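You operate a simulated robot arm through the tools that you are given. There is no shell and no other tool.

Carry out the task below with a simulated robot arm. There is one attempt and no reset: what you move stays moved.

## Task
Put things in order on the middle of the grey table. At the end: the silver tin from the middle of the grey table stands where the clear green-capped jar stood; the yellow thermometer stands where the cream canister (marked "SAND") stood; the cream canister from the middle of the grey table is on the grey steel tray; the clear green-capped jar stands where the yellow thermometer stood; whatever was shut is shut again. Leave all else as you found it, and nothing knocked over. Set down upright: cream canister.

The check looks at the end state, three seconds after you hand in, the way a careful person would. Anything else that was tipped, shoved, dropped, spilled or broken makes it a failure.

## Robot
A 6-joint arm with a two-finger gripper, fixed in place. Base frame: the origin is at the foot of the arm, x ahead of it, y to its left, z up; the work surface is at about z = 0. Lengths are in cm, angles in degrees, forces in N, time in s.
With the tool pointing down near the work surface it reaches from about 24 to 62 cm from the base axis. Its first joint turns from -66.0 to 66.0 degrees. Payload 1.37 kg.
The TCP is the grasp point between the finger pads, 2.2 cm short of the fingertips. In the tool frame z runs along the fingers and y along their closing line. The gripper opens to 9.2 cm; its body begins 6.5 cm behind the TCP.
Orientation is told as [roll, pitch, yaw] about the base's x, y, z axes, in that order, counted from this pose: with the fingers straight down and closing along the base's y, the tool's x points along the base's -x, its y along +y and its z along -z.

## Interface
- The arm moves only by the tool jog_arm. Its argument "rows" is a list of rows, each an object of numbers (a shift or turn left out is 0, a gripper value left out holds the last): "rx", "ry", "rz": the turn, a rotation vector about the tool's x, y, z in degrees; "dx", "dy", "dz": the shift along the tool's x, y, z in cm; "fingers": the finger opening in cm, from 0 to 9.2. In form: [{"rx": .., "ry": .., "rz": .., "dx": .., "dy": .., "dz": .., "fingers": ..}, ...]. A call has 1 to 20 rows; each row shifts and turns the commanded pose from where the row before left it, along the tool's axes as they then stand. Each row takes 0.2 s and may step no farther than 5 cm and 8.6 degrees from the row before; otherwise, or with a gripper value out of range, the whole call is refused. Where a pose cannot be reached the arm comes as near as it can. A force on the tool above 40 N (or 10 N above the force at the start of the call, whichever is more), or a blocked arm, ends the call early, and 0.2 s more pass. The fingers move at their own pace (about 5.99 cm/s each) and stop on an object; they squeeze with about 22 N. The grip force told is the motor's: it shows also when the fingers shut on nothing. Time passes only in rows, and 0.2 s behind the last, so rows that do not move let the fingers close. It gives the time, the measured TCP pose, the force on the tool (base axes), the opening and the grip force at its end, in the units of the frame above (readings bear some noise), with the torque about the TCP (base axes, N m) and any sound that the robot's microphone picked up, and new pictures: "show" is both (left out), scene, wrist or none.
- Cameras (640 x 400 px; columns grow to the right, rows downward): "scene" is fixed at [2.65, -41.84, 60.22]; the picture's right is [0.89, -0.47, 0.00], its down [-0.23, -0.43, -0.87] and it looks along [0.41, 0.77, -0.49] (base axes); focal length 295 px, centre (320, 200). "wrist" rides on the gripper at [7.1, 1.9, -10.2] in the tool frame; the picture's right is [-0.26, 0.97, 0.00], its down [-0.75, -0.20, -0.63] and it looks along [-0.60, -0.16, 0.78] (tool axes); focal length 280 px, centre (320, 200). There is no depth. A picture from a camera that has moved, and an enlarged one, comes with that camera's place and axes in the base frame and with its lens. The place of the scene camera against the robot may be out by one fixed shift of up to 1.8 cm in any direction.
- inspect(camera, box): a new picture of the part [left, top, right, bottom] of that camera's present view, enlarged. The clock stands still meanwhile.
- job_done(): hands the job in; it is judged then, once.

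Nothing tells you positions but the pictures and the camera data. Unless the task says otherwise, let go and move clear before handing in.

The tools are called as name(argument=value, ...) on one line, values as JSON. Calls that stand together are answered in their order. jog_arm: Moves the arm, as the interface text tells. Its arguments: {"type":"object","properties":{"rows":{"type":"array","items":{"type":"object","properties":{"rx":{"type":"number"},"ry":{"type":"number"},"rz":{"type":"number"},"dx":{"type":"number"},"dy":{"type":"number"},"dz":{"type":"number"},"fingers":{"type":"number"}}}},"show":{"type":"string","enum":["both","scene","wrist","none"]}},"required":["rows"]} The other tools are called the same way: inspect (camera, box) takes an enlarged picture of a part of a camera's view; job_done () hands the job in.

At the start:

```text
t: 0.0
eef_pos: [40.54, 7.48, 36.36]
tool_rot: [0.1, -0.1, -0.2]
force: [0.3, -0.5, 0.7]
wrist_torque: [0.01, 0.0, -0.02]
opening: 9.19
finger_force: 0.2
```

scene: 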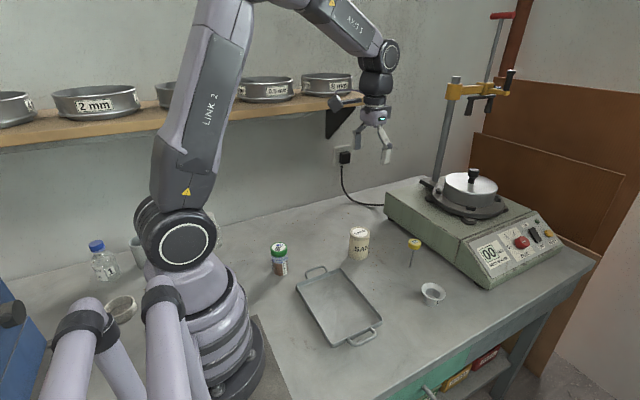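
wrist: 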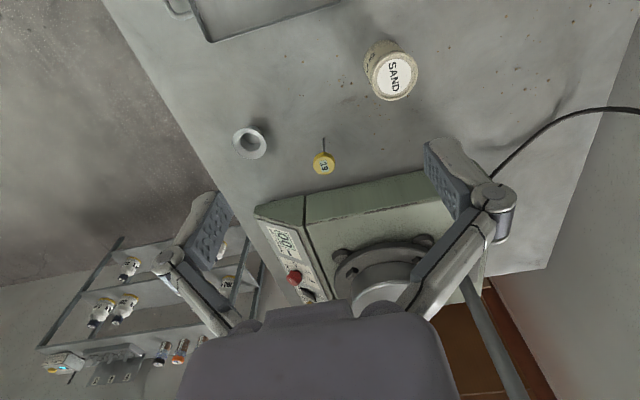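

I see a grey table with a tray, a green-capped jar, a cream SAND canister, a yellow thermometer (standing probe) and a small silver cup or tin. I'll look closer before moving anything.

inspect(camera="scene", box=[240, 200, 480, 350])

inspect(camera="wrist", box=[200, 0, 480, 200])

inspect(camera="scene", box=[0, 200, 240, 350])

inspect(camera="scene", box=[380, 140, 620, 300])

inspect(camera="wrist", box=[20, 180, 320, 400])

```text
2.67 times, centred on (360, 275) of scene
camera zoom: at [2.65, -41.84, 60.22], right [0.89, -0.47, 0.0], down [-0.23, -0.43, -0.87], along [0.41, 0.77, -0.49], focal length 787 px, centre (213, 0)
```

zoom: 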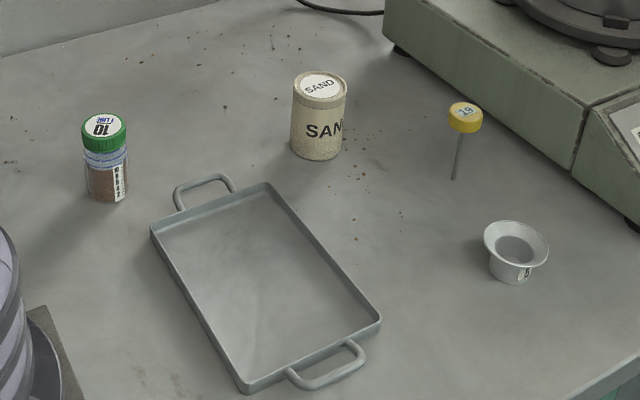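

```text
2.00 times, centred on (340, 100) of wrist
camera zoom: at [33.58, 9.35, 46.64], right [0.26, 0.96, 0.0], down [0.75, -0.21, 0.63], along [0.6, -0.16, -0.78], focal length 561 px, centre (280, 400)
```

zoom: 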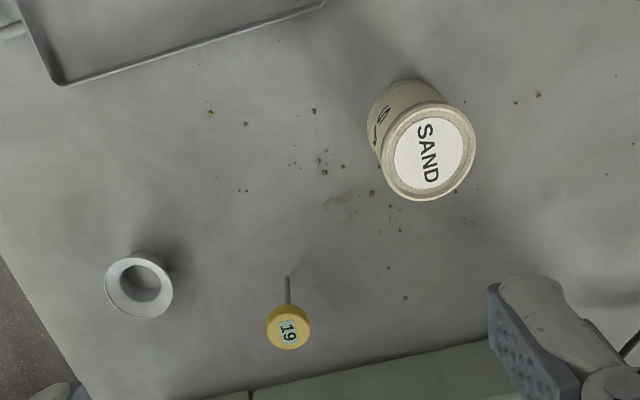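

```text
2.67 times, centred on (120, 275) of scene
camera zoom: at [2.65, -41.84, 60.22], right [0.89, -0.47, 0.0], down [-0.23, -0.43, -0.87], along [0.41, 0.77, -0.49], focal length 787 px, centre (853, 0)
```

zoom: 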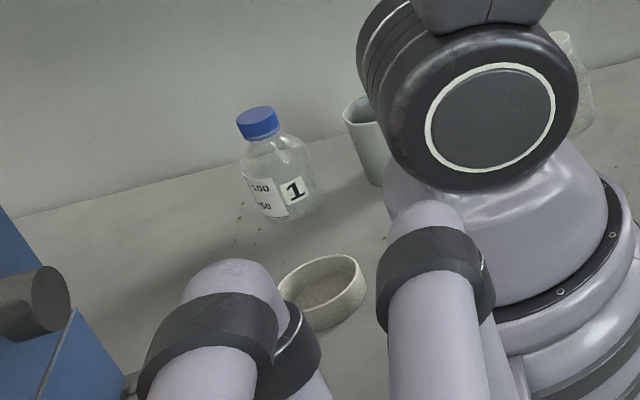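

```text
2.50 times, centred on (500, 220) of scene
camera zoom: at [2.65, -41.84, 60.22], right [0.89, -0.47, 0.0], down [-0.23, -0.43, -0.87], along [0.41, 0.77, -0.49], focal length 737 px, centre (-130, 150)
```

zoom: 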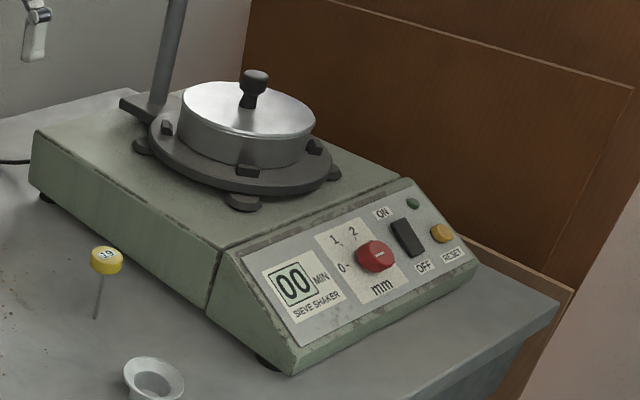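

```text
1.82 times, centred on (170, 290) of wrist
camera zoom: at [33.58, 9.35, 46.64], right [0.26, 0.96, 0.0], down [0.75, -0.21, 0.63], along [0.6, -0.16, -0.78], focal length 510 px, centre (593, 36)
```

zoom: 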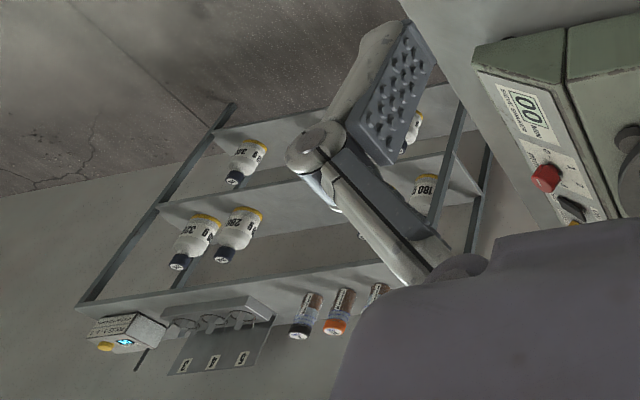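

Working from the pictures: canister at about (45.5, 16), thermometer at about (56, 4), tin at about (51.5, -7.5), and jar at about (21–22.6, 20). The tray covers roughly x 22–36, y -8–11. I'll move up over the canister for a closer look from the wrist.

jog_arm(rows=[{"dx": -1, "dy": 2, "dz": 3}, {"dx": -1, "dy": 2, "dz": 3}, {"dx": -1, "dy": 2, "dz": 3}, {"dx": -1, "dy": 2, "dz": 3}, {"dx": -1, "dy": 0.5, "dz": 3}, {}])

```text
t: 1.4
eef_pos: [45.72, 16.09, 21.43]
tool_rot: [0.0, -0.2, -0.2]
force: [0.6, -0.5, 0.5]
wrist_torque: [0.01, -0.01, 0.01]
opening: 9.19
finger_force: 0.1
camera wrist: at [38.64, 17.86, 31.56], right [0.26, 0.96, 0.0], down [0.75, -0.21, 0.63], along [0.6, -0.16, -0.78], focal length 280 px, centre (320, 200)
```

scene: 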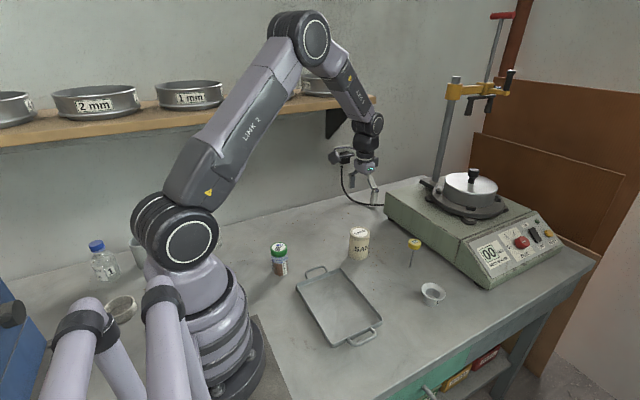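
wrist: 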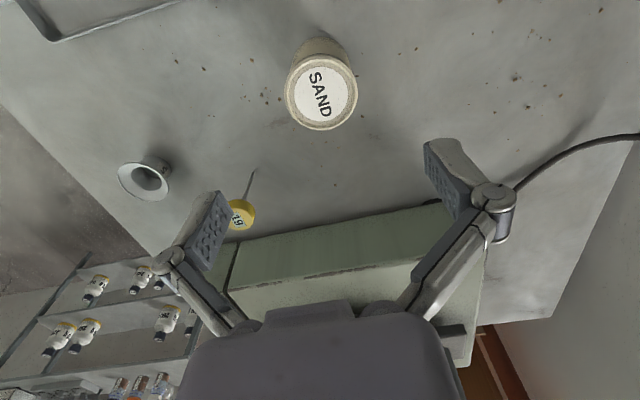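

The canister shows just ahead of and below the gripper. I'll zoom in to fix its exact axis, and look at the thermometer and tin.

inspect(camera="wrist", box=[240, 0, 400, 140])

inspect(camera="wrist", box=[90, 120, 290, 260])

inspect(camera="scene", box=[380, 220, 460, 320])

inspect(camera="scene", box=[240, 220, 400, 320])

```text
2.86 times, centred on (320, 70) of wrist
camera zoom: at [38.64, 17.86, 31.56], right [0.26, 0.96, 0.0], down [0.75, -0.21, 0.63], along [0.6, -0.16, -0.78], focal length 801 px, centre (320, 571)
```

zoom: 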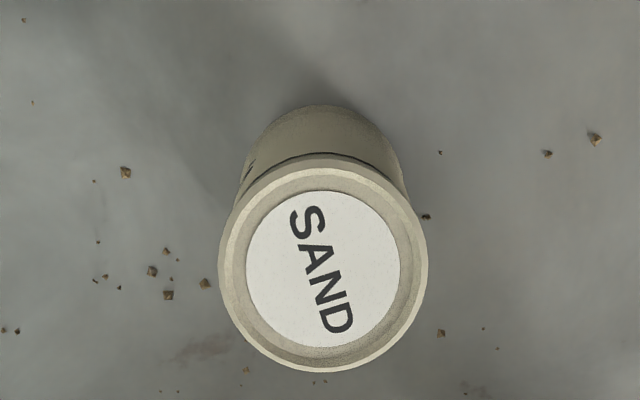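

```text
2.86 times, centred on (190, 190) of wrist
camera zoom: at [38.64, 17.86, 31.56], right [0.26, 0.96, 0.0], down [0.75, -0.21, 0.63], along [0.6, -0.16, -0.78], focal length 801 px, centre (691, 229)
```

zoom: 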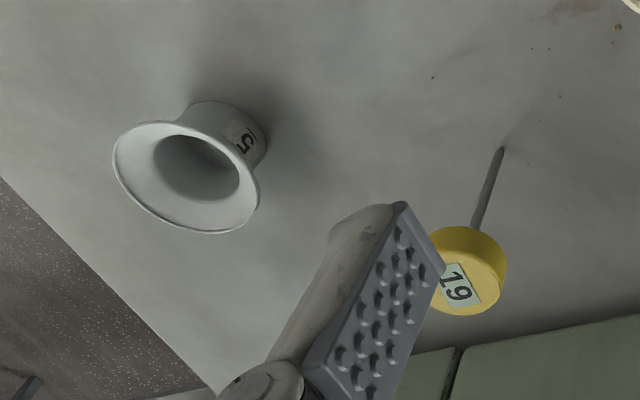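

```text
4.00 times, centred on (420, 270) of scene
camera zoom: at [2.65, -41.84, 60.22], right [0.89, -0.47, 0.0], down [-0.23, -0.43, -0.87], along [0.41, 0.77, -0.49], focal length 1180 px, centre (-80, -80)
```

zoom: 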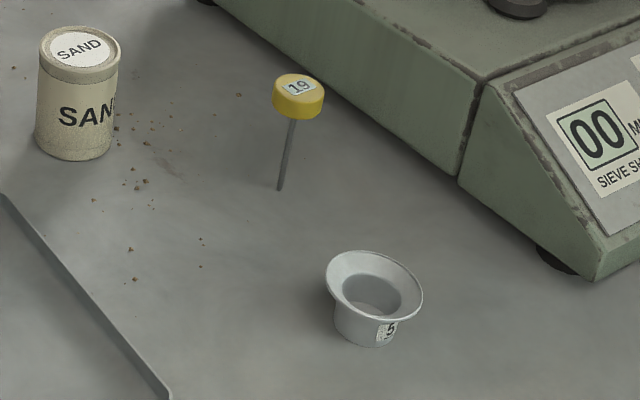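

```text
4.00 times, centred on (320, 270) of scene
camera zoom: at [2.65, -41.84, 60.22], right [0.89, -0.47, 0.0], down [-0.23, -0.43, -0.87], along [0.41, 0.77, -0.49], focal length 1180 px, centre (320, -80)
```

zoom: 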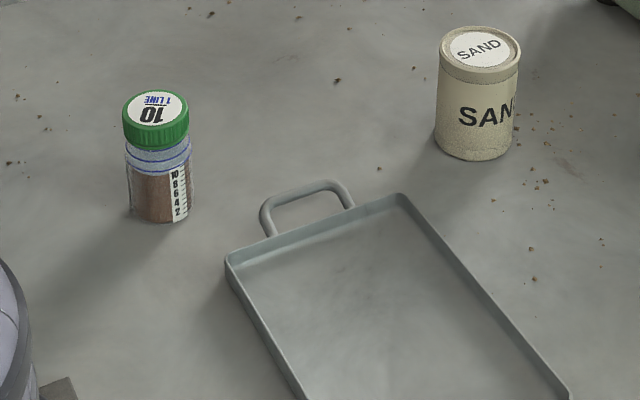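

Everything stands vertical, including the thermometer, which is on its thin stem. The canister axis is about (45.7, 16.15) with a height near 9, so I'll descend straight over it and check alignment.

jog_arm(rows=[{"dz": 3}, {"dz": 3}, {"dz": 3}, {}], show="wrist")

```text
t: 2.4
eef_pos: [45.48, 16.01, 12.46]
tool_rot: [0.0, -0.1, -0.1]
force: [0.3, 0.4, 0.1]
wrist_torque: [-0.01, -0.03, -0.03]
opening: 9.19
finger_force: 0.0
camera wrist: at [38.55, 17.87, 22.67], right [0.26, 0.96, 0.0], down [0.75, -0.21, 0.63], along [0.6, -0.16, -0.78], focal length 280 px, centre (320, 200)
```

wrist: 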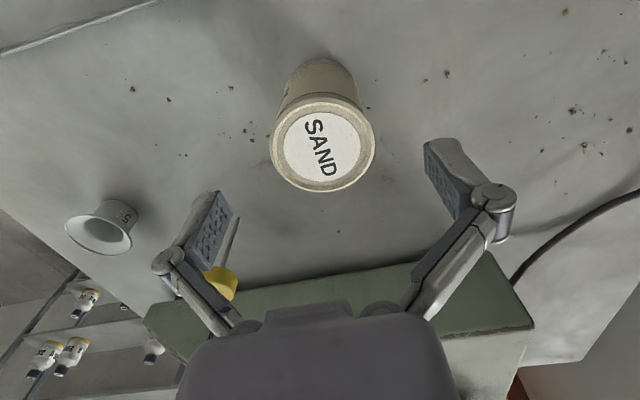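

The canister top centre comes out at (45.65, 16.17), right under the TCP. I'll descend to about z 4.7 and close.

jog_arm(rows=[{"dz": 2, "dy": 0.1}, {"dz": 2}, {"dz": 2}, {"dz": 1.7}, {}, {"fingers": 5}, {"fingers": 4}, {}, {}])

```text
t: 4.4
eef_pos: [45.55, 16.1, 4.91]
tool_rot: [0.1, -0.1, -0.1]
force: [-2.3, -2.9, 9.3]
wrist_torque: [0.01, 0.06, -0.03]
opening: 6.33
finger_force: 21.9
camera wrist: at [38.61, 17.92, 15.02], right [0.26, 0.96, 0.0], down [0.75, -0.21, 0.63], along [0.6, -0.16, -0.78], focal length 280 px, centre (320, 200)
```

scene: 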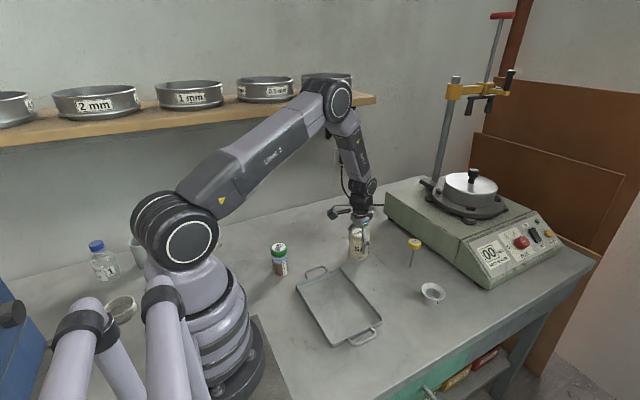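
wrist: 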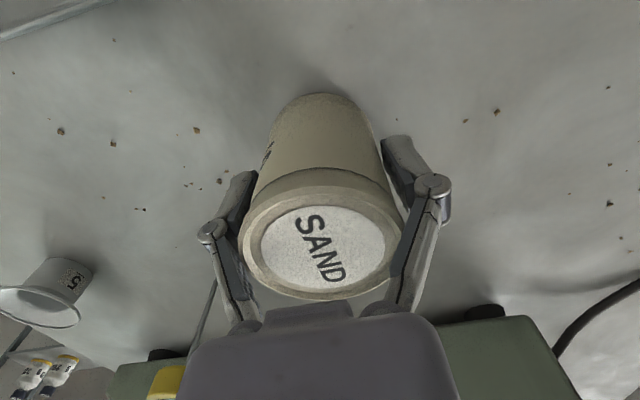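

The fingers stopped at 6.33 cm with the grip force up, but there is 9 N of upward force. I'll look closely before lifting.

inspect(camera="wrist", box=[180, 80, 480, 330])

inspect(camera="scene", box=[310, 170, 430, 280])

jog_arm(rows=[{}], show="none")

```text
1.60 times, centred on (330, 205) of wrist
camera zoom: at [38.61, 17.92, 15.02], right [0.26, 0.96, 0.0], down [0.75, -0.21, 0.63], along [0.6, -0.16, -0.78], focal length 449 px, centre (304, 192)
```

zoom: 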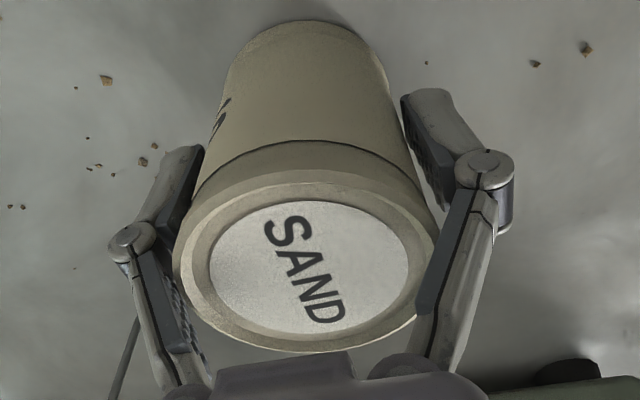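

```text
3.64 times, centred on (370, 225) of scene
camera zoom: at [2.65, -41.84, 60.22], right [0.89, -0.47, 0.0], down [-0.23, -0.43, -0.87], along [0.41, 0.77, -0.49], focal length 1073 px, centre (138, 109)
```

zoom: 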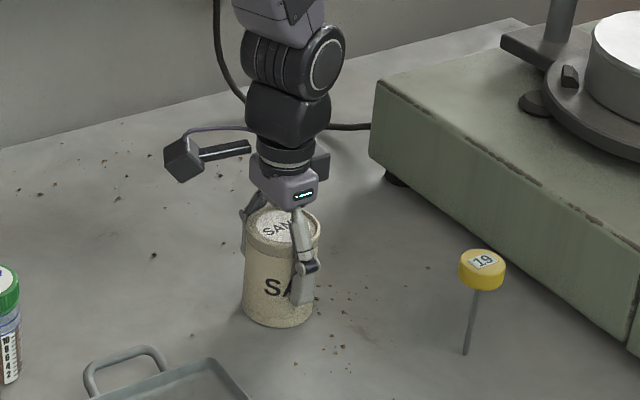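

```text
t: 4.8
eef_pos: [45.61, 16.08, 4.82]
tool_rot: [0.1, 0.0, 0.0]
force: [-3.3, -3.7, 13.0]
wrist_torque: [-0.03, 0.08, 0.03]
opening: 6.29
finger_force: 22.3
```

The slanted upper finger links are wedging on the lid's top edge and pressing the canister down. I'll open, raise about 1.8 cm so the flat pads meet the side, and close again.

jog_arm(rows=[{"fingers": 9.2}, {}, {"dz": -1.0}, {"dz": -0.9}, {}], show="wrist")

```text
t: 6.0
eef_pos: [45.63, 15.99, 6.68]
tool_rot: [0.2, -0.1, -0.1]
force: [-0.2, -0.3, 0.0]
wrist_torque: [0.0, -0.04, 0.0]
opening: 9.21
finger_force: 0.0
camera wrist: at [38.66, 17.92, 16.87], right [0.26, 0.96, 0.0], down [0.75, -0.21, 0.63], along [0.6, -0.16, -0.78], focal length 280 px, centre (320, 200)
```

wrist: 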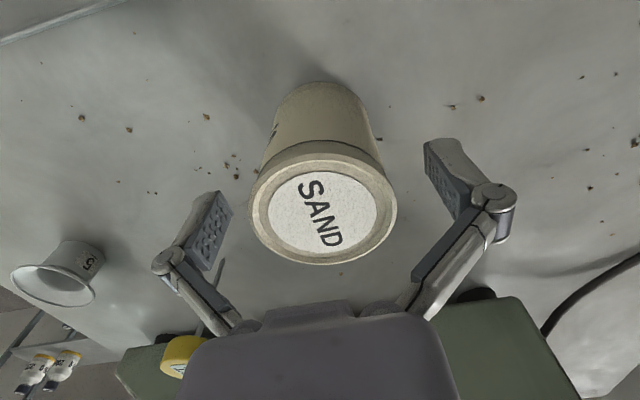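

jog_arm(rows=[{"dy": 0.1}, {"fingers": 7}, {"fingers": 5}, {"fingers": 4}, {}, {}], show="wrist")

```text
t: 7.4
eef_pos: [45.69, 16.12, 6.76]
tool_rot: [0.1, 0.0, -0.1]
force: [-0.4, -2.3, 5.6]
wrist_torque: [-0.07, 0.02, -0.03]
opening: 5.94
finger_force: 21.8
camera wrist: at [38.67, 18.04, 16.87], right [0.26, 0.96, 0.0], down [0.75, -0.21, 0.63], along [0.6, -0.16, -0.78], focal length 280 px, centre (320, 200)
```

wrist: 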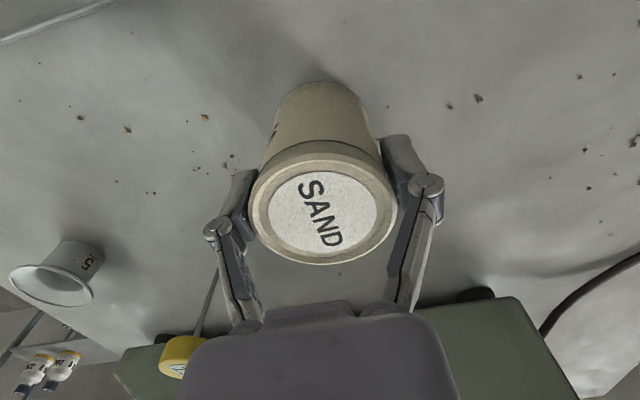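

Now it grips at 5.94 with the pads on the side. I'll lift slowly and check that it comes up straight.

jog_arm(rows=[{"dz": -0.5}, {"dz": -0.5}, {"dz": -1}, {}])

```text
t: 8.4
eef_pos: [45.58, 16.24, 8.61]
tool_rot: [0.0, -0.2, -0.2]
force: [0.2, 0.0, -3.5]
wrist_torque: [0.01, 0.03, 0.01]
opening: 5.94
finger_force: 22.1
camera wrist: at [38.6, 18.06, 18.86], right [0.26, 0.96, 0.0], down [0.75, -0.21, 0.63], along [0.6, -0.16, -0.78], focal length 280 px, centre (320, 200)
```

scene: 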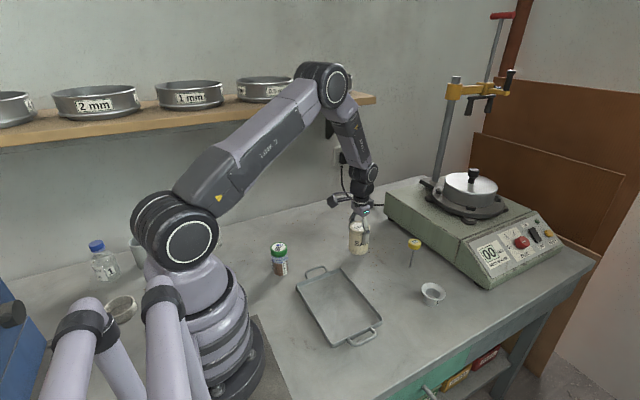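
wrist: 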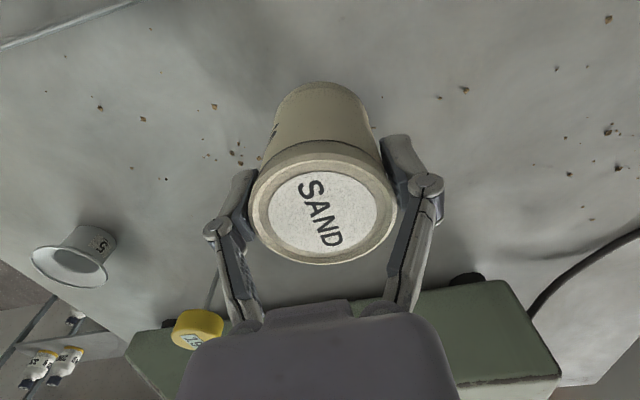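

It lifted cleanly at about 0.36 kg. I'll raise it and carry it toward the tray around (31, 2), then look at the tray from above.

jog_arm(rows=[{"dz": -4}, {"dz": -4}, {"dx": 2.4, "dy": -2.4}, {"dx": 2.4, "dy": -2.4}, {"dx": 2.4, "dy": -2.4}, {"dx": 2.4, "dy": -2.4}, {"dx": 2.4, "dy": -2.4}, {"dx": 2.0, "dy": -2.0}, {}])

```text
t: 10.4
eef_pos: [31.52, 2.21, 16.69]
tool_rot: [0.1, 0.0, -0.1]
force: [-0.4, 0.7, -3.3]
wrist_torque: [0.03, -0.01, 0.0]
opening: 5.94
finger_force: 21.8
camera wrist: at [24.58, 4.08, 26.86], right [0.26, 0.96, 0.0], down [0.75, -0.21, 0.63], along [0.6, -0.16, -0.78], focal length 280 px, centre (320, 200)
```

scene: 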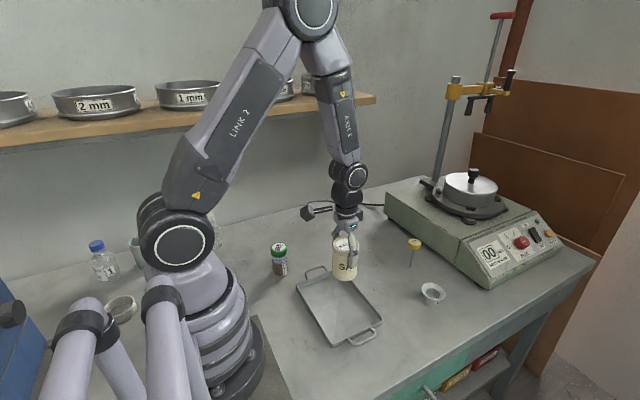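
wrist: 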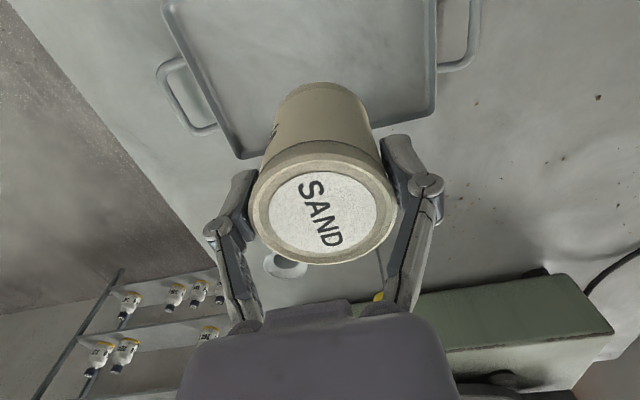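

The tray is centred near (29.7, 2.1). I'll shift back about 1.3 cm and lower the canister in steps, watching the force.

jog_arm(rows=[{"dx": 1.3}, {"dz": 2.5}, {"dz": 2.5}, {"dz": 2.0}, {"dz": 1.0}, {}])

```text
t: 11.8
eef_pos: [30.31, 2.16, 8.58]
tool_rot: [0.1, 0.0, -0.1]
force: [0.3, 0.0, -3.4]
wrist_torque: [0.02, 0.04, 0.0]
opening: 5.94
finger_force: 22.3
camera wrist: at [23.27, 4.11, 18.77], right [0.26, 0.96, 0.0], down [0.75, -0.21, 0.63], along [0.6, -0.16, -0.78], focal length 280 px, centre (320, 200)
```

scene: 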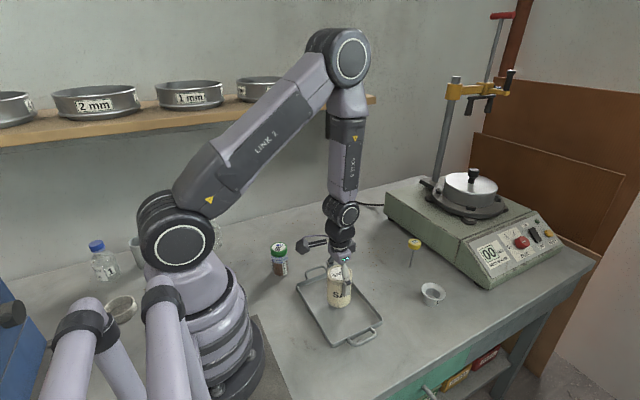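
wrist: 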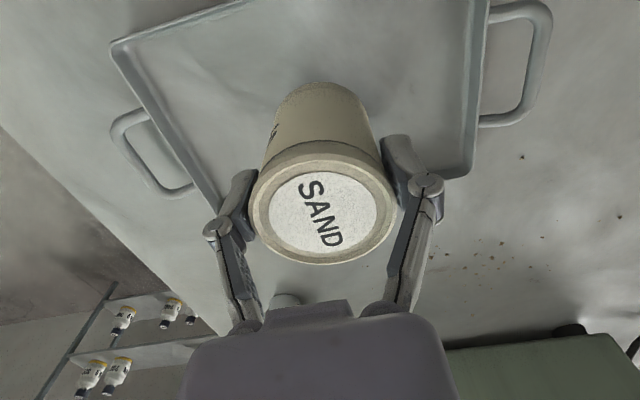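

jog_arm(rows=[{"dz": 0.5}, {"dz": 0.4}, {"dz": 0.2}, {}], show="none")

```text
t: 12.8
eef_pos: [30.18, 2.21, 7.53]
tool_rot: [0.1, -0.1, -0.1]
force: [-0.8, 0.9, -3.0]
wrist_torque: [-0.01, 0.01, 0.03]
opening: 5.93
finger_force: 22.1
```

jog_arm(rows=[{"dz": 0.15}, {"dz": 0.15}, {}], show="none")

```text
t: 13.6
eef_pos: [30.27, 2.32, 7.27]
tool_rot: [0.1, -0.1, -0.1]
force: [0.6, -0.8, -3.7]
wrist_torque: [0.02, 0.0, 0.05]
opening: 5.98
finger_force: 22.1
```

jog_arm(rows=[{"dz": 0.15}, {}], show="none")

jog_arm(rows=[{"dz": 0.1}, {}], show="scene")

```text
t: 14.2
eef_pos: [30.23, 2.16, 7.06]
tool_rot: [0.0, -0.1, 0.0]
force: [-2.0, 1.5, 2.9]
wrist_torque: [0.05, -0.03, 0.03]
opening: 5.92
finger_force: 22.2
```

```text
t: 14.8
eef_pos: [30.28, 2.28, 6.95]
tool_rot: [0.0, -0.1, -0.1]
force: [-3.6, -3.2, 16.4]
wrist_torque: [-0.12, -0.02, -0.08]
opening: 6.0
finger_force: 21.8
```

scene: 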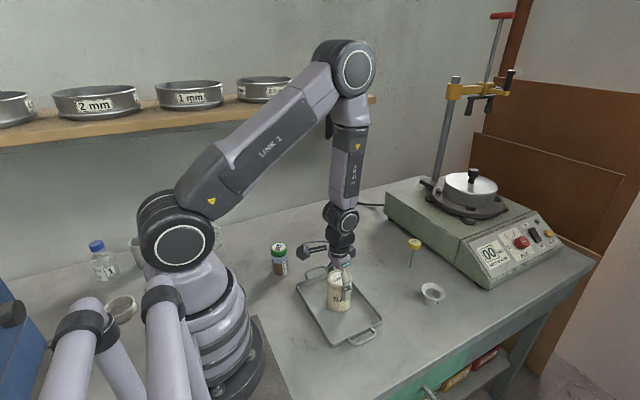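

The canister is in contact with the tray floor. I'll ease up slightly, open the fingers and withdraw upward.

jog_arm(rows=[{"dz": -0.12}, {"fingers": 6.6}, {"fingers": 8}, {"fingers": 9.2}, {}, {"dz": -2}, {"dz": -3}, {"dz": -4}, {}])

```text
t: 16.8
eef_pos: [30.32, 2.09, 16.09]
tool_rot: [0.2, -0.1, -0.1]
force: [0.0, 0.3, -0.3]
wrist_torque: [0.03, -0.02, 0.03]
opening: 9.2
finger_force: 0.1
camera wrist: at [23.31, 4.04, 26.36], right [0.26, 0.96, 0.0], down [0.75, -0.21, 0.63], along [0.6, -0.16, -0.78], focal length 280 px, centre (320, 200)
```

scene: 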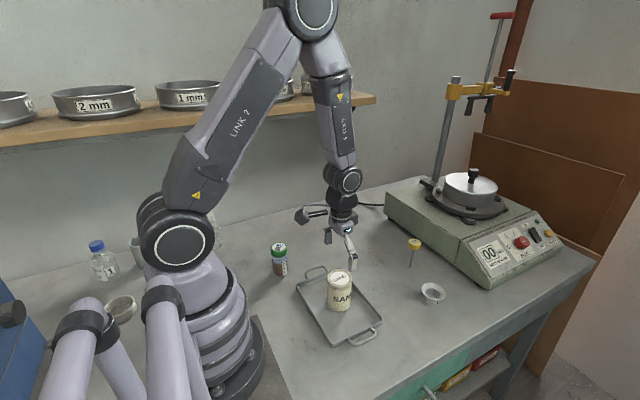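
wrist: 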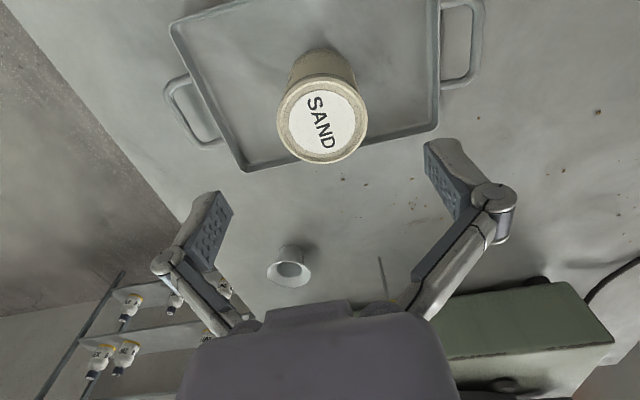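

The canister stands upright in the tray. Next is the thermometer, so I'll move over it at a safe height and look.

jog_arm(rows=[{"dx": -4, "dy": 0.3, "dz": -0.5}, {"dx": -4, "dy": 0.3}, {"dx": -4, "dy": 0.3}, {"dx": -4, "dy": 0.3}, {"dx": -4, "dy": 0.3}, {"dx": -4, "dy": 0.3}, {"dx": -1.6, "dy": 0.2}, {}])

```text
t: 18.6
eef_pos: [55.99, 4.23, 16.78]
tool_rot: [0.1, -0.1, -0.1]
force: [0.6, -0.1, -0.6]
wrist_torque: [0.0, 0.02, -0.03]
opening: 9.2
finger_force: 0.0
camera wrist: at [48.93, 6.13, 26.88], right [0.26, 0.96, 0.0], down [0.75, -0.21, 0.63], along [0.6, -0.16, -0.78], focal length 280 px, centre (320, 200)
```

scene: 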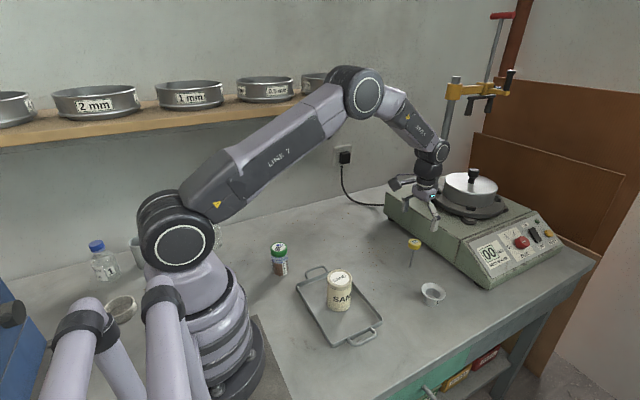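
wrist: 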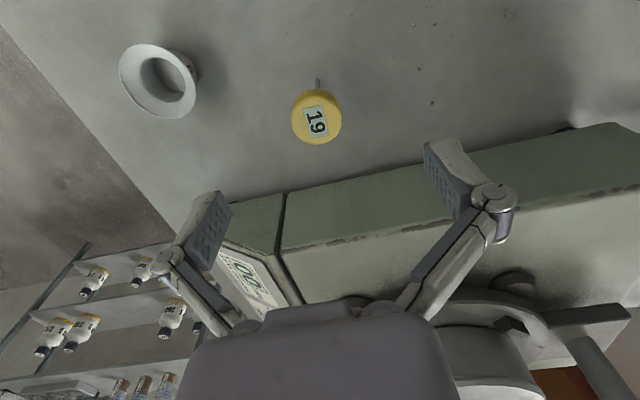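

inspect(camera="wrist", box=[240, 40, 400, 160])

inspect(camera="wrist", box=[100, 20, 260, 140])

```text
3.33 times, centred on (320, 100) of wrist
camera zoom: at [48.93, 6.13, 26.88], right [0.26, 0.96, 0.0], down [0.75, -0.21, 0.63], along [0.6, -0.16, -0.78], focal length 935 px, centre (320, 533)
```

zoom: 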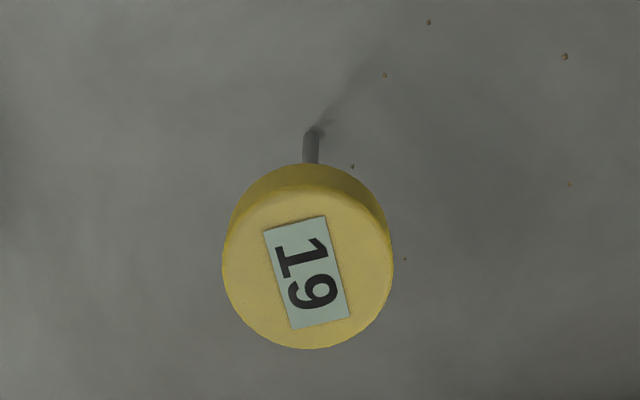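

```text
3.33 times, centred on (180, 80) of wrist
camera zoom: at [48.93, 6.13, 26.88], right [0.26, 0.96, 0.0], down [0.75, -0.21, 0.63], along [0.6, -0.16, -0.78], focal length 935 px, centre (787, 600)
```

zoom: 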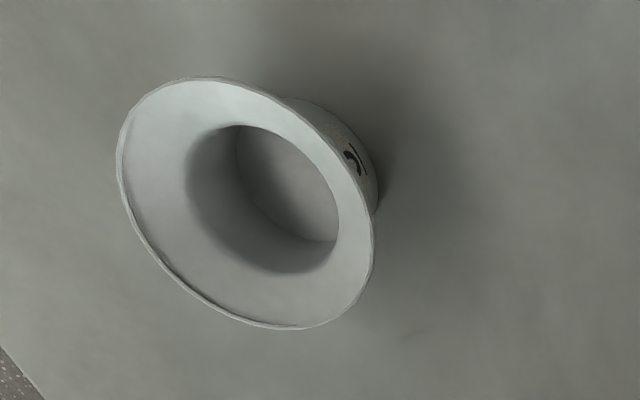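

The thermometer axis is about (55.98, 4.06), with a head 3.35 cm across whose top is near z 9. I'll align y and descend carefully.

jog_arm(rows=[{"dy": -0.15, "dz": 2}, {"dz": 2}, {"dz": 2}, {"dz": 1}, {}], show="wrist")

```text
t: 19.8
eef_pos: [55.97, 4.06, 9.63]
tool_rot: [0.0, -0.1, -0.1]
force: [0.1, 0.9, 0.6]
wrist_torque: [-0.01, 0.01, 0.01]
opening: 9.21
finger_force: 0.1
camera wrist: at [48.91, 5.94, 19.81], right [0.26, 0.96, 0.0], down [0.75, -0.21, 0.63], along [0.6, -0.16, -0.78], focal length 280 px, centre (320, 200)
```

wrist: 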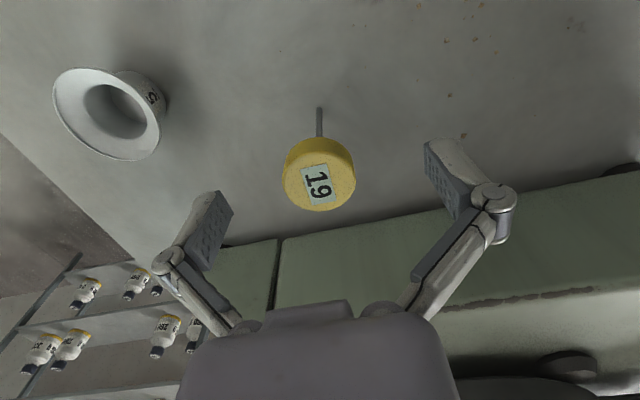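

jog_arm(rows=[{"dz": 1.0, "dx": 0.05}, {"dz": 0.6}, {}, {"fingers": 6}, {"fingers": 4.4}, {}])

```text
t: 21.2
eef_pos: [55.9, 3.92, 8.04]
tool_rot: [0.1, -0.2, 0.0]
force: [0.1, 0.2, 1.2]
wrist_torque: [0.02, -0.01, 0.02]
opening: 4.38
finger_force: 0.1
camera wrist: at [48.87, 5.89, 18.24], right [0.26, 0.96, 0.0], down [0.75, -0.21, 0.63], along [0.6, -0.16, -0.78], focal length 280 px, centre (320, 200)
```

scene: 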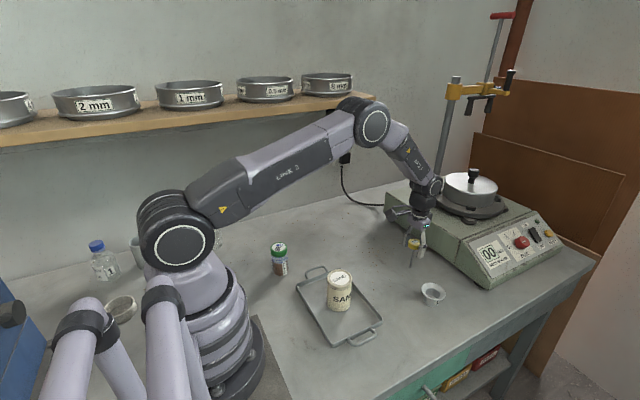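
wrist: 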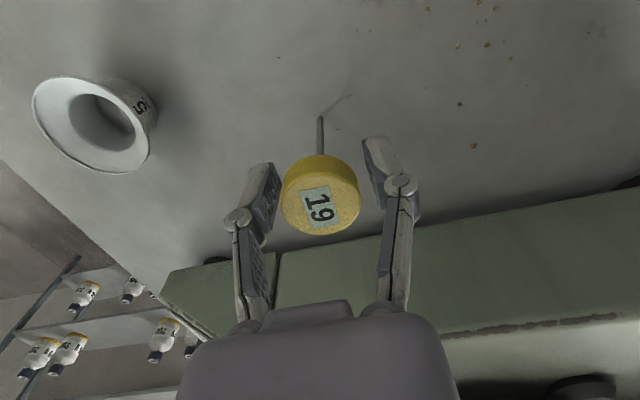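

The head is centred between the pads. I'll close on it and lift a little.

jog_arm(rows=[{"fingers": 3.7}, {"fingers": 3.2}, {"fingers": 2.5}, {}, {}, {"dz": -0.4}, {"dz": -0.6}, {}])

inspect(camera="wrist", box=[220, 80, 440, 260])

inspect(camera="scene", box=[370, 190, 470, 290])

```text
t: 23.0
eef_pos: [55.96, 3.99, 9.08]
tool_rot: [0.2, -0.1, -0.1]
force: [0.7, -0.6, -0.1]
wrist_torque: [0.02, -0.02, -0.01]
opening: 3.08
finger_force: 21.7
camera wrist: at [48.86, 5.92, 19.24], right [0.26, 0.96, 0.0], down [0.75, -0.21, 0.63], along [0.6, -0.16, -0.78], focal length 280 px, centre (320, 200)
```

scene: 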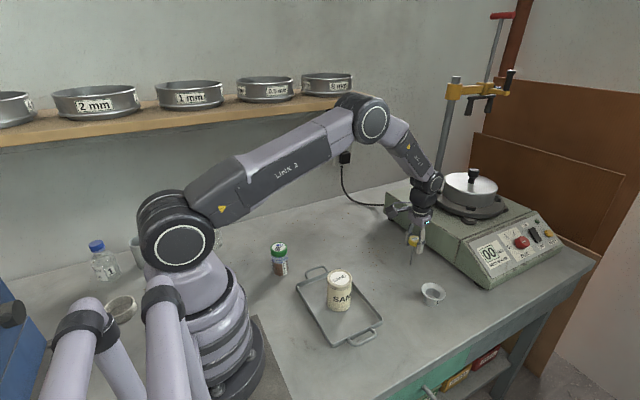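
wrist: 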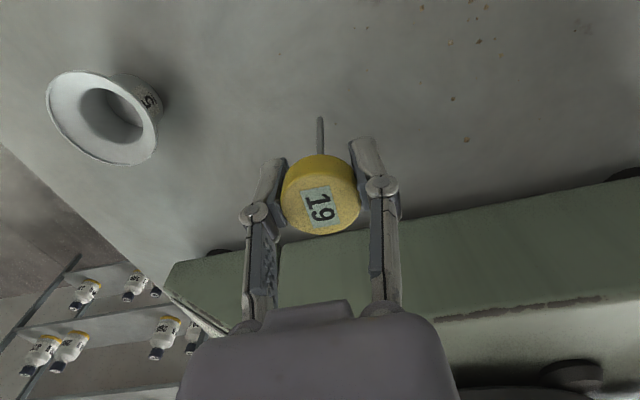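

```text
2.22 times, centred on (330, 170) of wrist
camera zoom: at [48.86, 5.92, 19.24], right [0.26, 0.96, 0.0], down [0.75, -0.21, 0.63], along [0.6, -0.16, -0.78], focal length 623 px, centre (298, 267)
```

zoom: 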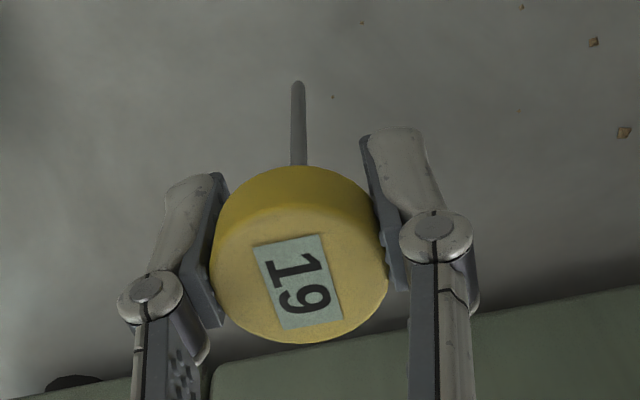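

```text
4.00 times, centred on (420, 240) of scene
camera zoom: at [2.65, -41.84, 60.22], right [0.89, -0.47, 0.0], down [-0.23, -0.43, -0.87], along [0.41, 0.77, -0.49], focal length 1180 px, centre (-80, 40)
```

zoom: 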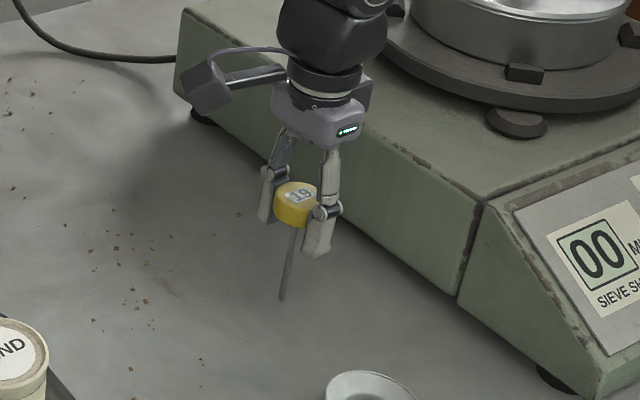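

The thermometer is held vertical. I'll carry it to the canister's old spot (45.62, 16.15).

jog_arm(rows=[{"dz": -2}, {"dz": -2}, {"dx": 2, "dy": 2.4}, {"dx": 2, "dy": 2.4}, {"dx": 2, "dy": 2.4}, {"dx": 2, "dy": 2.4}, {"dx": 1.5, "dy": 1.7}, {"dx": 0.8, "dy": 0.8}, {}, {}])

```text
t: 25.2
eef_pos: [45.46, 16.2, 13.02]
tool_rot: [0.0, 0.0, 0.0]
force: [-0.3, 0.0, -0.6]
wrist_torque: [-0.01, -0.03, 0.04]
opening: 3.08
finger_force: 21.5
camera wrist: at [38.52, 18.03, 23.24], right [0.26, 0.96, 0.0], down [0.75, -0.21, 0.63], along [0.6, -0.16, -0.78], focal length 280 px, centre (320, 200)
```

scene: 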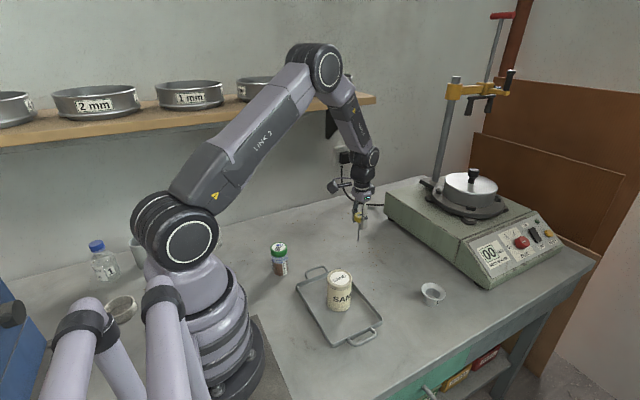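
wrist: 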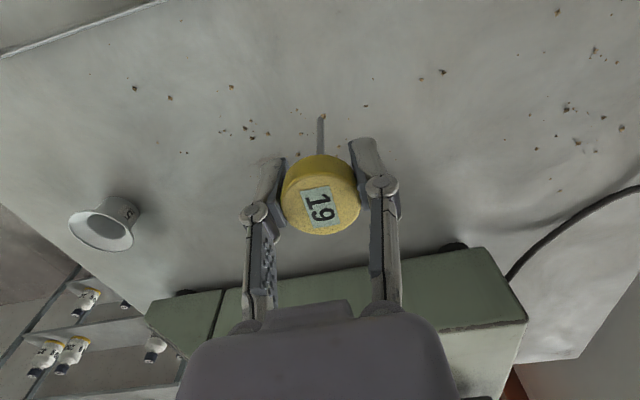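

jog_arm(rows=[{"dz": 2, "dx": -0.1}, {"dz": 1.7}, {"dz": 0.8}, {}], show="none")

jog_arm(rows=[{"dz": 0.25}, {}], show="none")

jog_arm(rows=[{"dz": 0.1}, {}], show="both")

```text
t: 26.2
eef_pos: [45.63, 16.22, 8.41]
tool_rot: [0.1, -0.2, 0.0]
force: [-0.8, 0.3, -0.7]
wrist_torque: [0.03, 0.02, -0.02]
opening: 3.08
finger_force: 21.5
```

```text
t: 26.8
eef_pos: [45.76, 16.1, 8.34]
tool_rot: [0.2, -0.1, -0.1]
force: [-0.5, 0.4, 0.2]
wrist_torque: [0.02, -0.01, 0.03]
opening: 3.09
finger_force: 22.3
```

```text
t: 27.4
eef_pos: [45.63, 16.04, 8.21]
tool_rot: [0.1, -0.2, -0.1]
force: [0.1, -0.2, -0.1]
wrist_torque: [0.01, -0.02, -0.02]
opening: 3.07
finger_force: 22.1
camera wrist: at [38.67, 18.03, 18.4], right [0.26, 0.96, 0.0], down [0.75, -0.21, 0.63], along [0.6, -0.16, -0.78], focal length 280 px, centre (320, 200)
```

scene: 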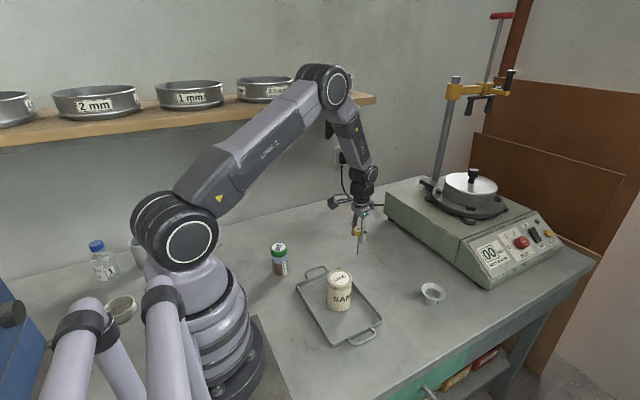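
wrist: 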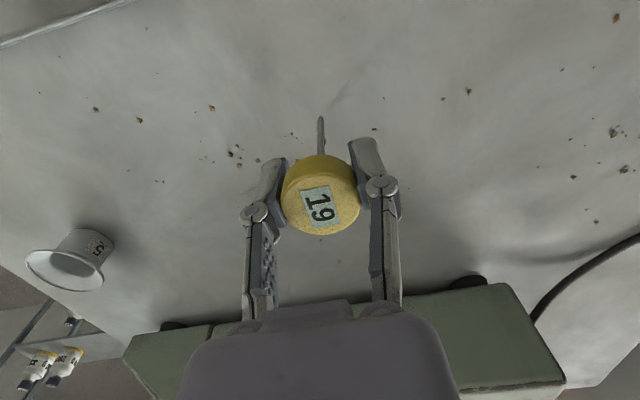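

jog_arm(rows=[{"dz": 0.1}, {}], show="none")

jog_arm(rows=[{"dz": 0.1}, {}], show="wrist")

```text
t: 28.0
eef_pos: [45.61, 16.14, 8.05]
tool_rot: [0.0, -0.1, -0.1]
force: [-0.4, -0.9, 0.8]
wrist_torque: [-0.01, 0.0, 0.02]
opening: 3.08
finger_force: 21.7
```

```text
t: 28.6
eef_pos: [45.71, 16.21, 8.18]
tool_rot: [0.1, -0.3, -0.1]
force: [-2.2, -1.1, 9.6]
wrist_torque: [-0.1, 0.13, 0.02]
opening: 3.09
finger_force: 22.2
camera wrist: at [38.68, 18.03, 18.23], right [0.26, 0.96, 0.0], down [0.75, -0.21, 0.63], along [0.61, -0.16, -0.78], focal length 280 px, centre (320, 200)
```

wrist: 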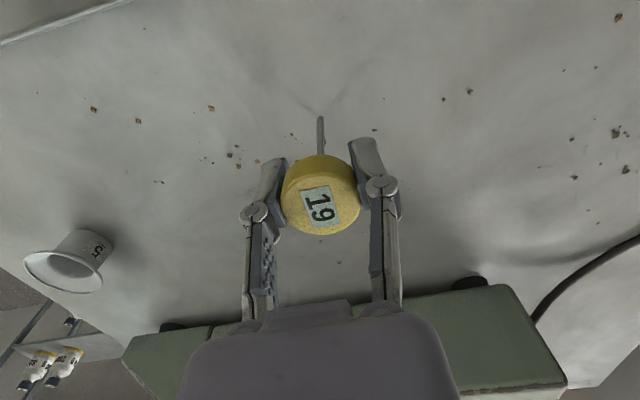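

The tip has touched the table at the same height as at the grasp. I'll ease off a hair and open slowly.

jog_arm(rows=[{"dz": -0.07}, {}], show="none")

```text
t: 29.2
eef_pos: [45.53, 16.2, 8.06]
tool_rot: [0.1, -0.2, -0.1]
force: [2.5, 0.8, 2.9]
wrist_torque: [0.04, -0.1, 0.02]
opening: 3.07
finger_force: 22.1
```

jog_arm(rows=[{"dz": -0.02}, {}, {"fingers": 3.2}, {"fingers": 3.5}, {"fingers": 3.8}, {"fingers": 4.2}, {}])

inspect(camera="wrist", box=[220, 80, 440, 260])

inspect(camera="scene", box=[310, 180, 410, 280])

```text
t: 30.8
eef_pos: [45.69, 16.1, 8.04]
tool_rot: [0.2, -0.1, 0.0]
force: [0.2, -0.1, -0.2]
wrist_torque: [-0.02, -0.02, 0.02]
opening: 4.18
finger_force: 0.1
camera wrist: at [38.69, 18.0, 18.26], right [0.26, 0.96, 0.0], down [0.75, -0.21, 0.63], along [0.6, -0.16, -0.78], focal length 280 px, centre (320, 200)
```

scene: 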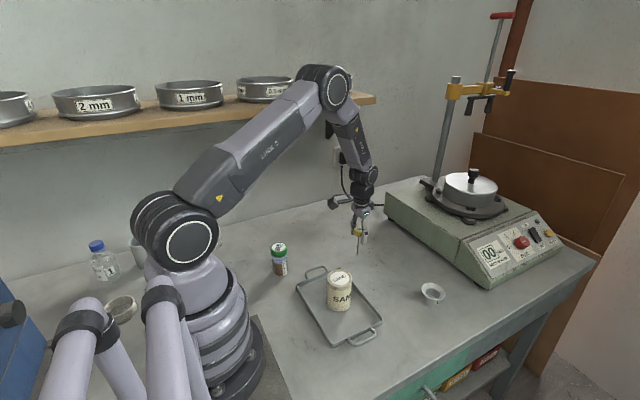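
wrist: 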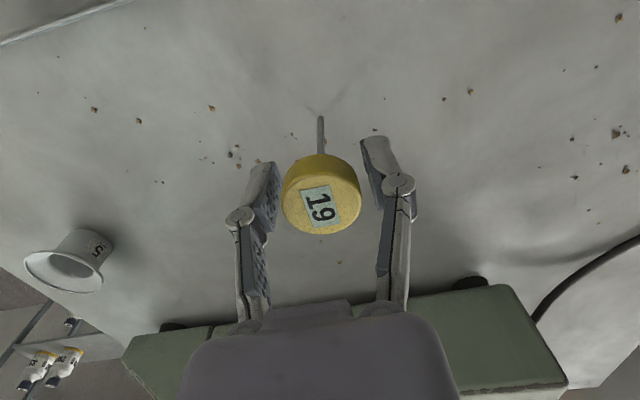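

```text
2.22 times, centred on (330, 170) of wrist
camera zoom: at [38.69, 18.0, 18.26], right [0.26, 0.96, 0.0], down [0.75, -0.21, 0.63], along [0.6, -0.16, -0.78], focal length 623 px, centre (298, 267)
```

zoom: 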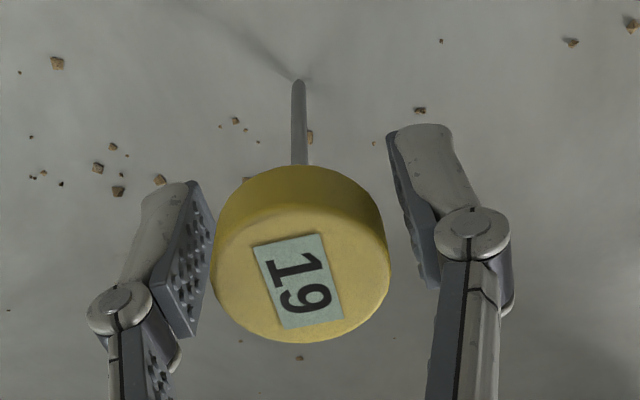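

```text
4.00 times, centred on (360, 230) of scene
camera zoom: at [2.65, -41.84, 60.22], right [0.89, -0.47, 0.0], down [-0.23, -0.43, -0.87], along [0.41, 0.77, -0.49], focal length 1180 px, centre (160, 80)
```

zoom: 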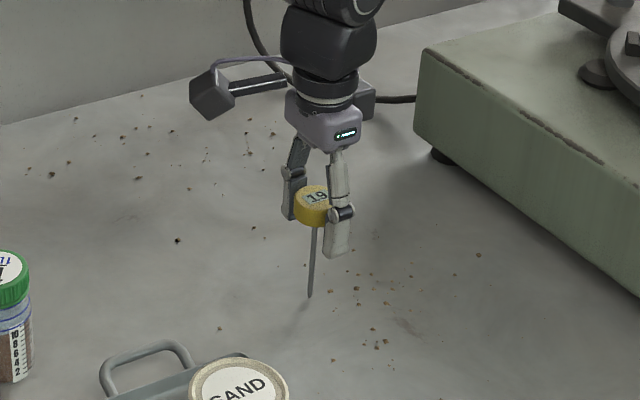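

It stands on its own between the loose fingers. I'll wait a moment to confirm it's stable, then open and rise.

jog_arm(rows=[{}, {}, {}, {}, {}, {}, {}, {}], show="none")

inspect(camera="wrist", box=[220, 80, 440, 260])

```text
t: 32.6
eef_pos: [45.7, 15.97, 8.03]
tool_rot: [0.1, -0.1, -0.1]
force: [0.1, -0.8, 0.3]
wrist_torque: [0.04, -0.01, -0.01]
opening: 4.22
finger_force: 0.0
```

```text
2.22 times, centred on (330, 170) of wrist
camera zoom: at [38.69, 18.0, 18.25], right [0.26, 0.96, 0.0], down [0.75, -0.21, 0.63], along [0.6, -0.16, -0.78], focal length 623 px, centre (298, 267)
```

zoom: 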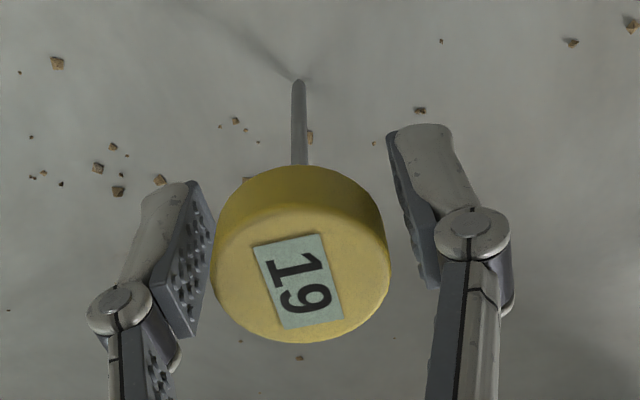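

The thermometer is stable. I'll open, rise and go toward the green-capped jar.

jog_arm(rows=[{"fingers": 6}, {"fingers": 9.2}, {}, {"dz": -2}, {"dz": -4}, {"dz": -4}, {"dz": -2}, {"dx": 4, "dy": 0.6}, {"dx": 4, "dy": 0.6}, {"dx": 4, "dy": 0.6}, {"dx": 4, "dy": 0.6}, {"dx": 4, "dy": 0.6}, {}])

```text
t: 35.4
eef_pos: [25.7, 19.05, 20.06]
tool_rot: [0.1, -0.1, -0.1]
force: [0.2, 0.3, -0.2]
wrist_torque: [-0.02, 0.03, 0.01]
opening: 9.18
finger_force: 0.0
camera wrist: at [18.66, 20.94, 30.2], right [0.26, 0.96, 0.0], down [0.75, -0.21, 0.63], along [0.6, -0.16, -0.78], focal length 280 px, centre (320, 200)
```

scene: 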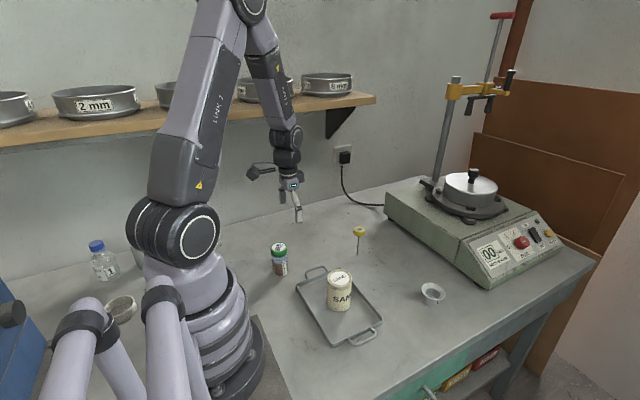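
wrist: 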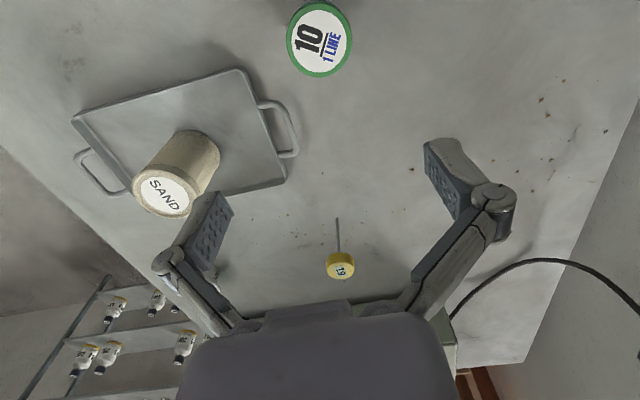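

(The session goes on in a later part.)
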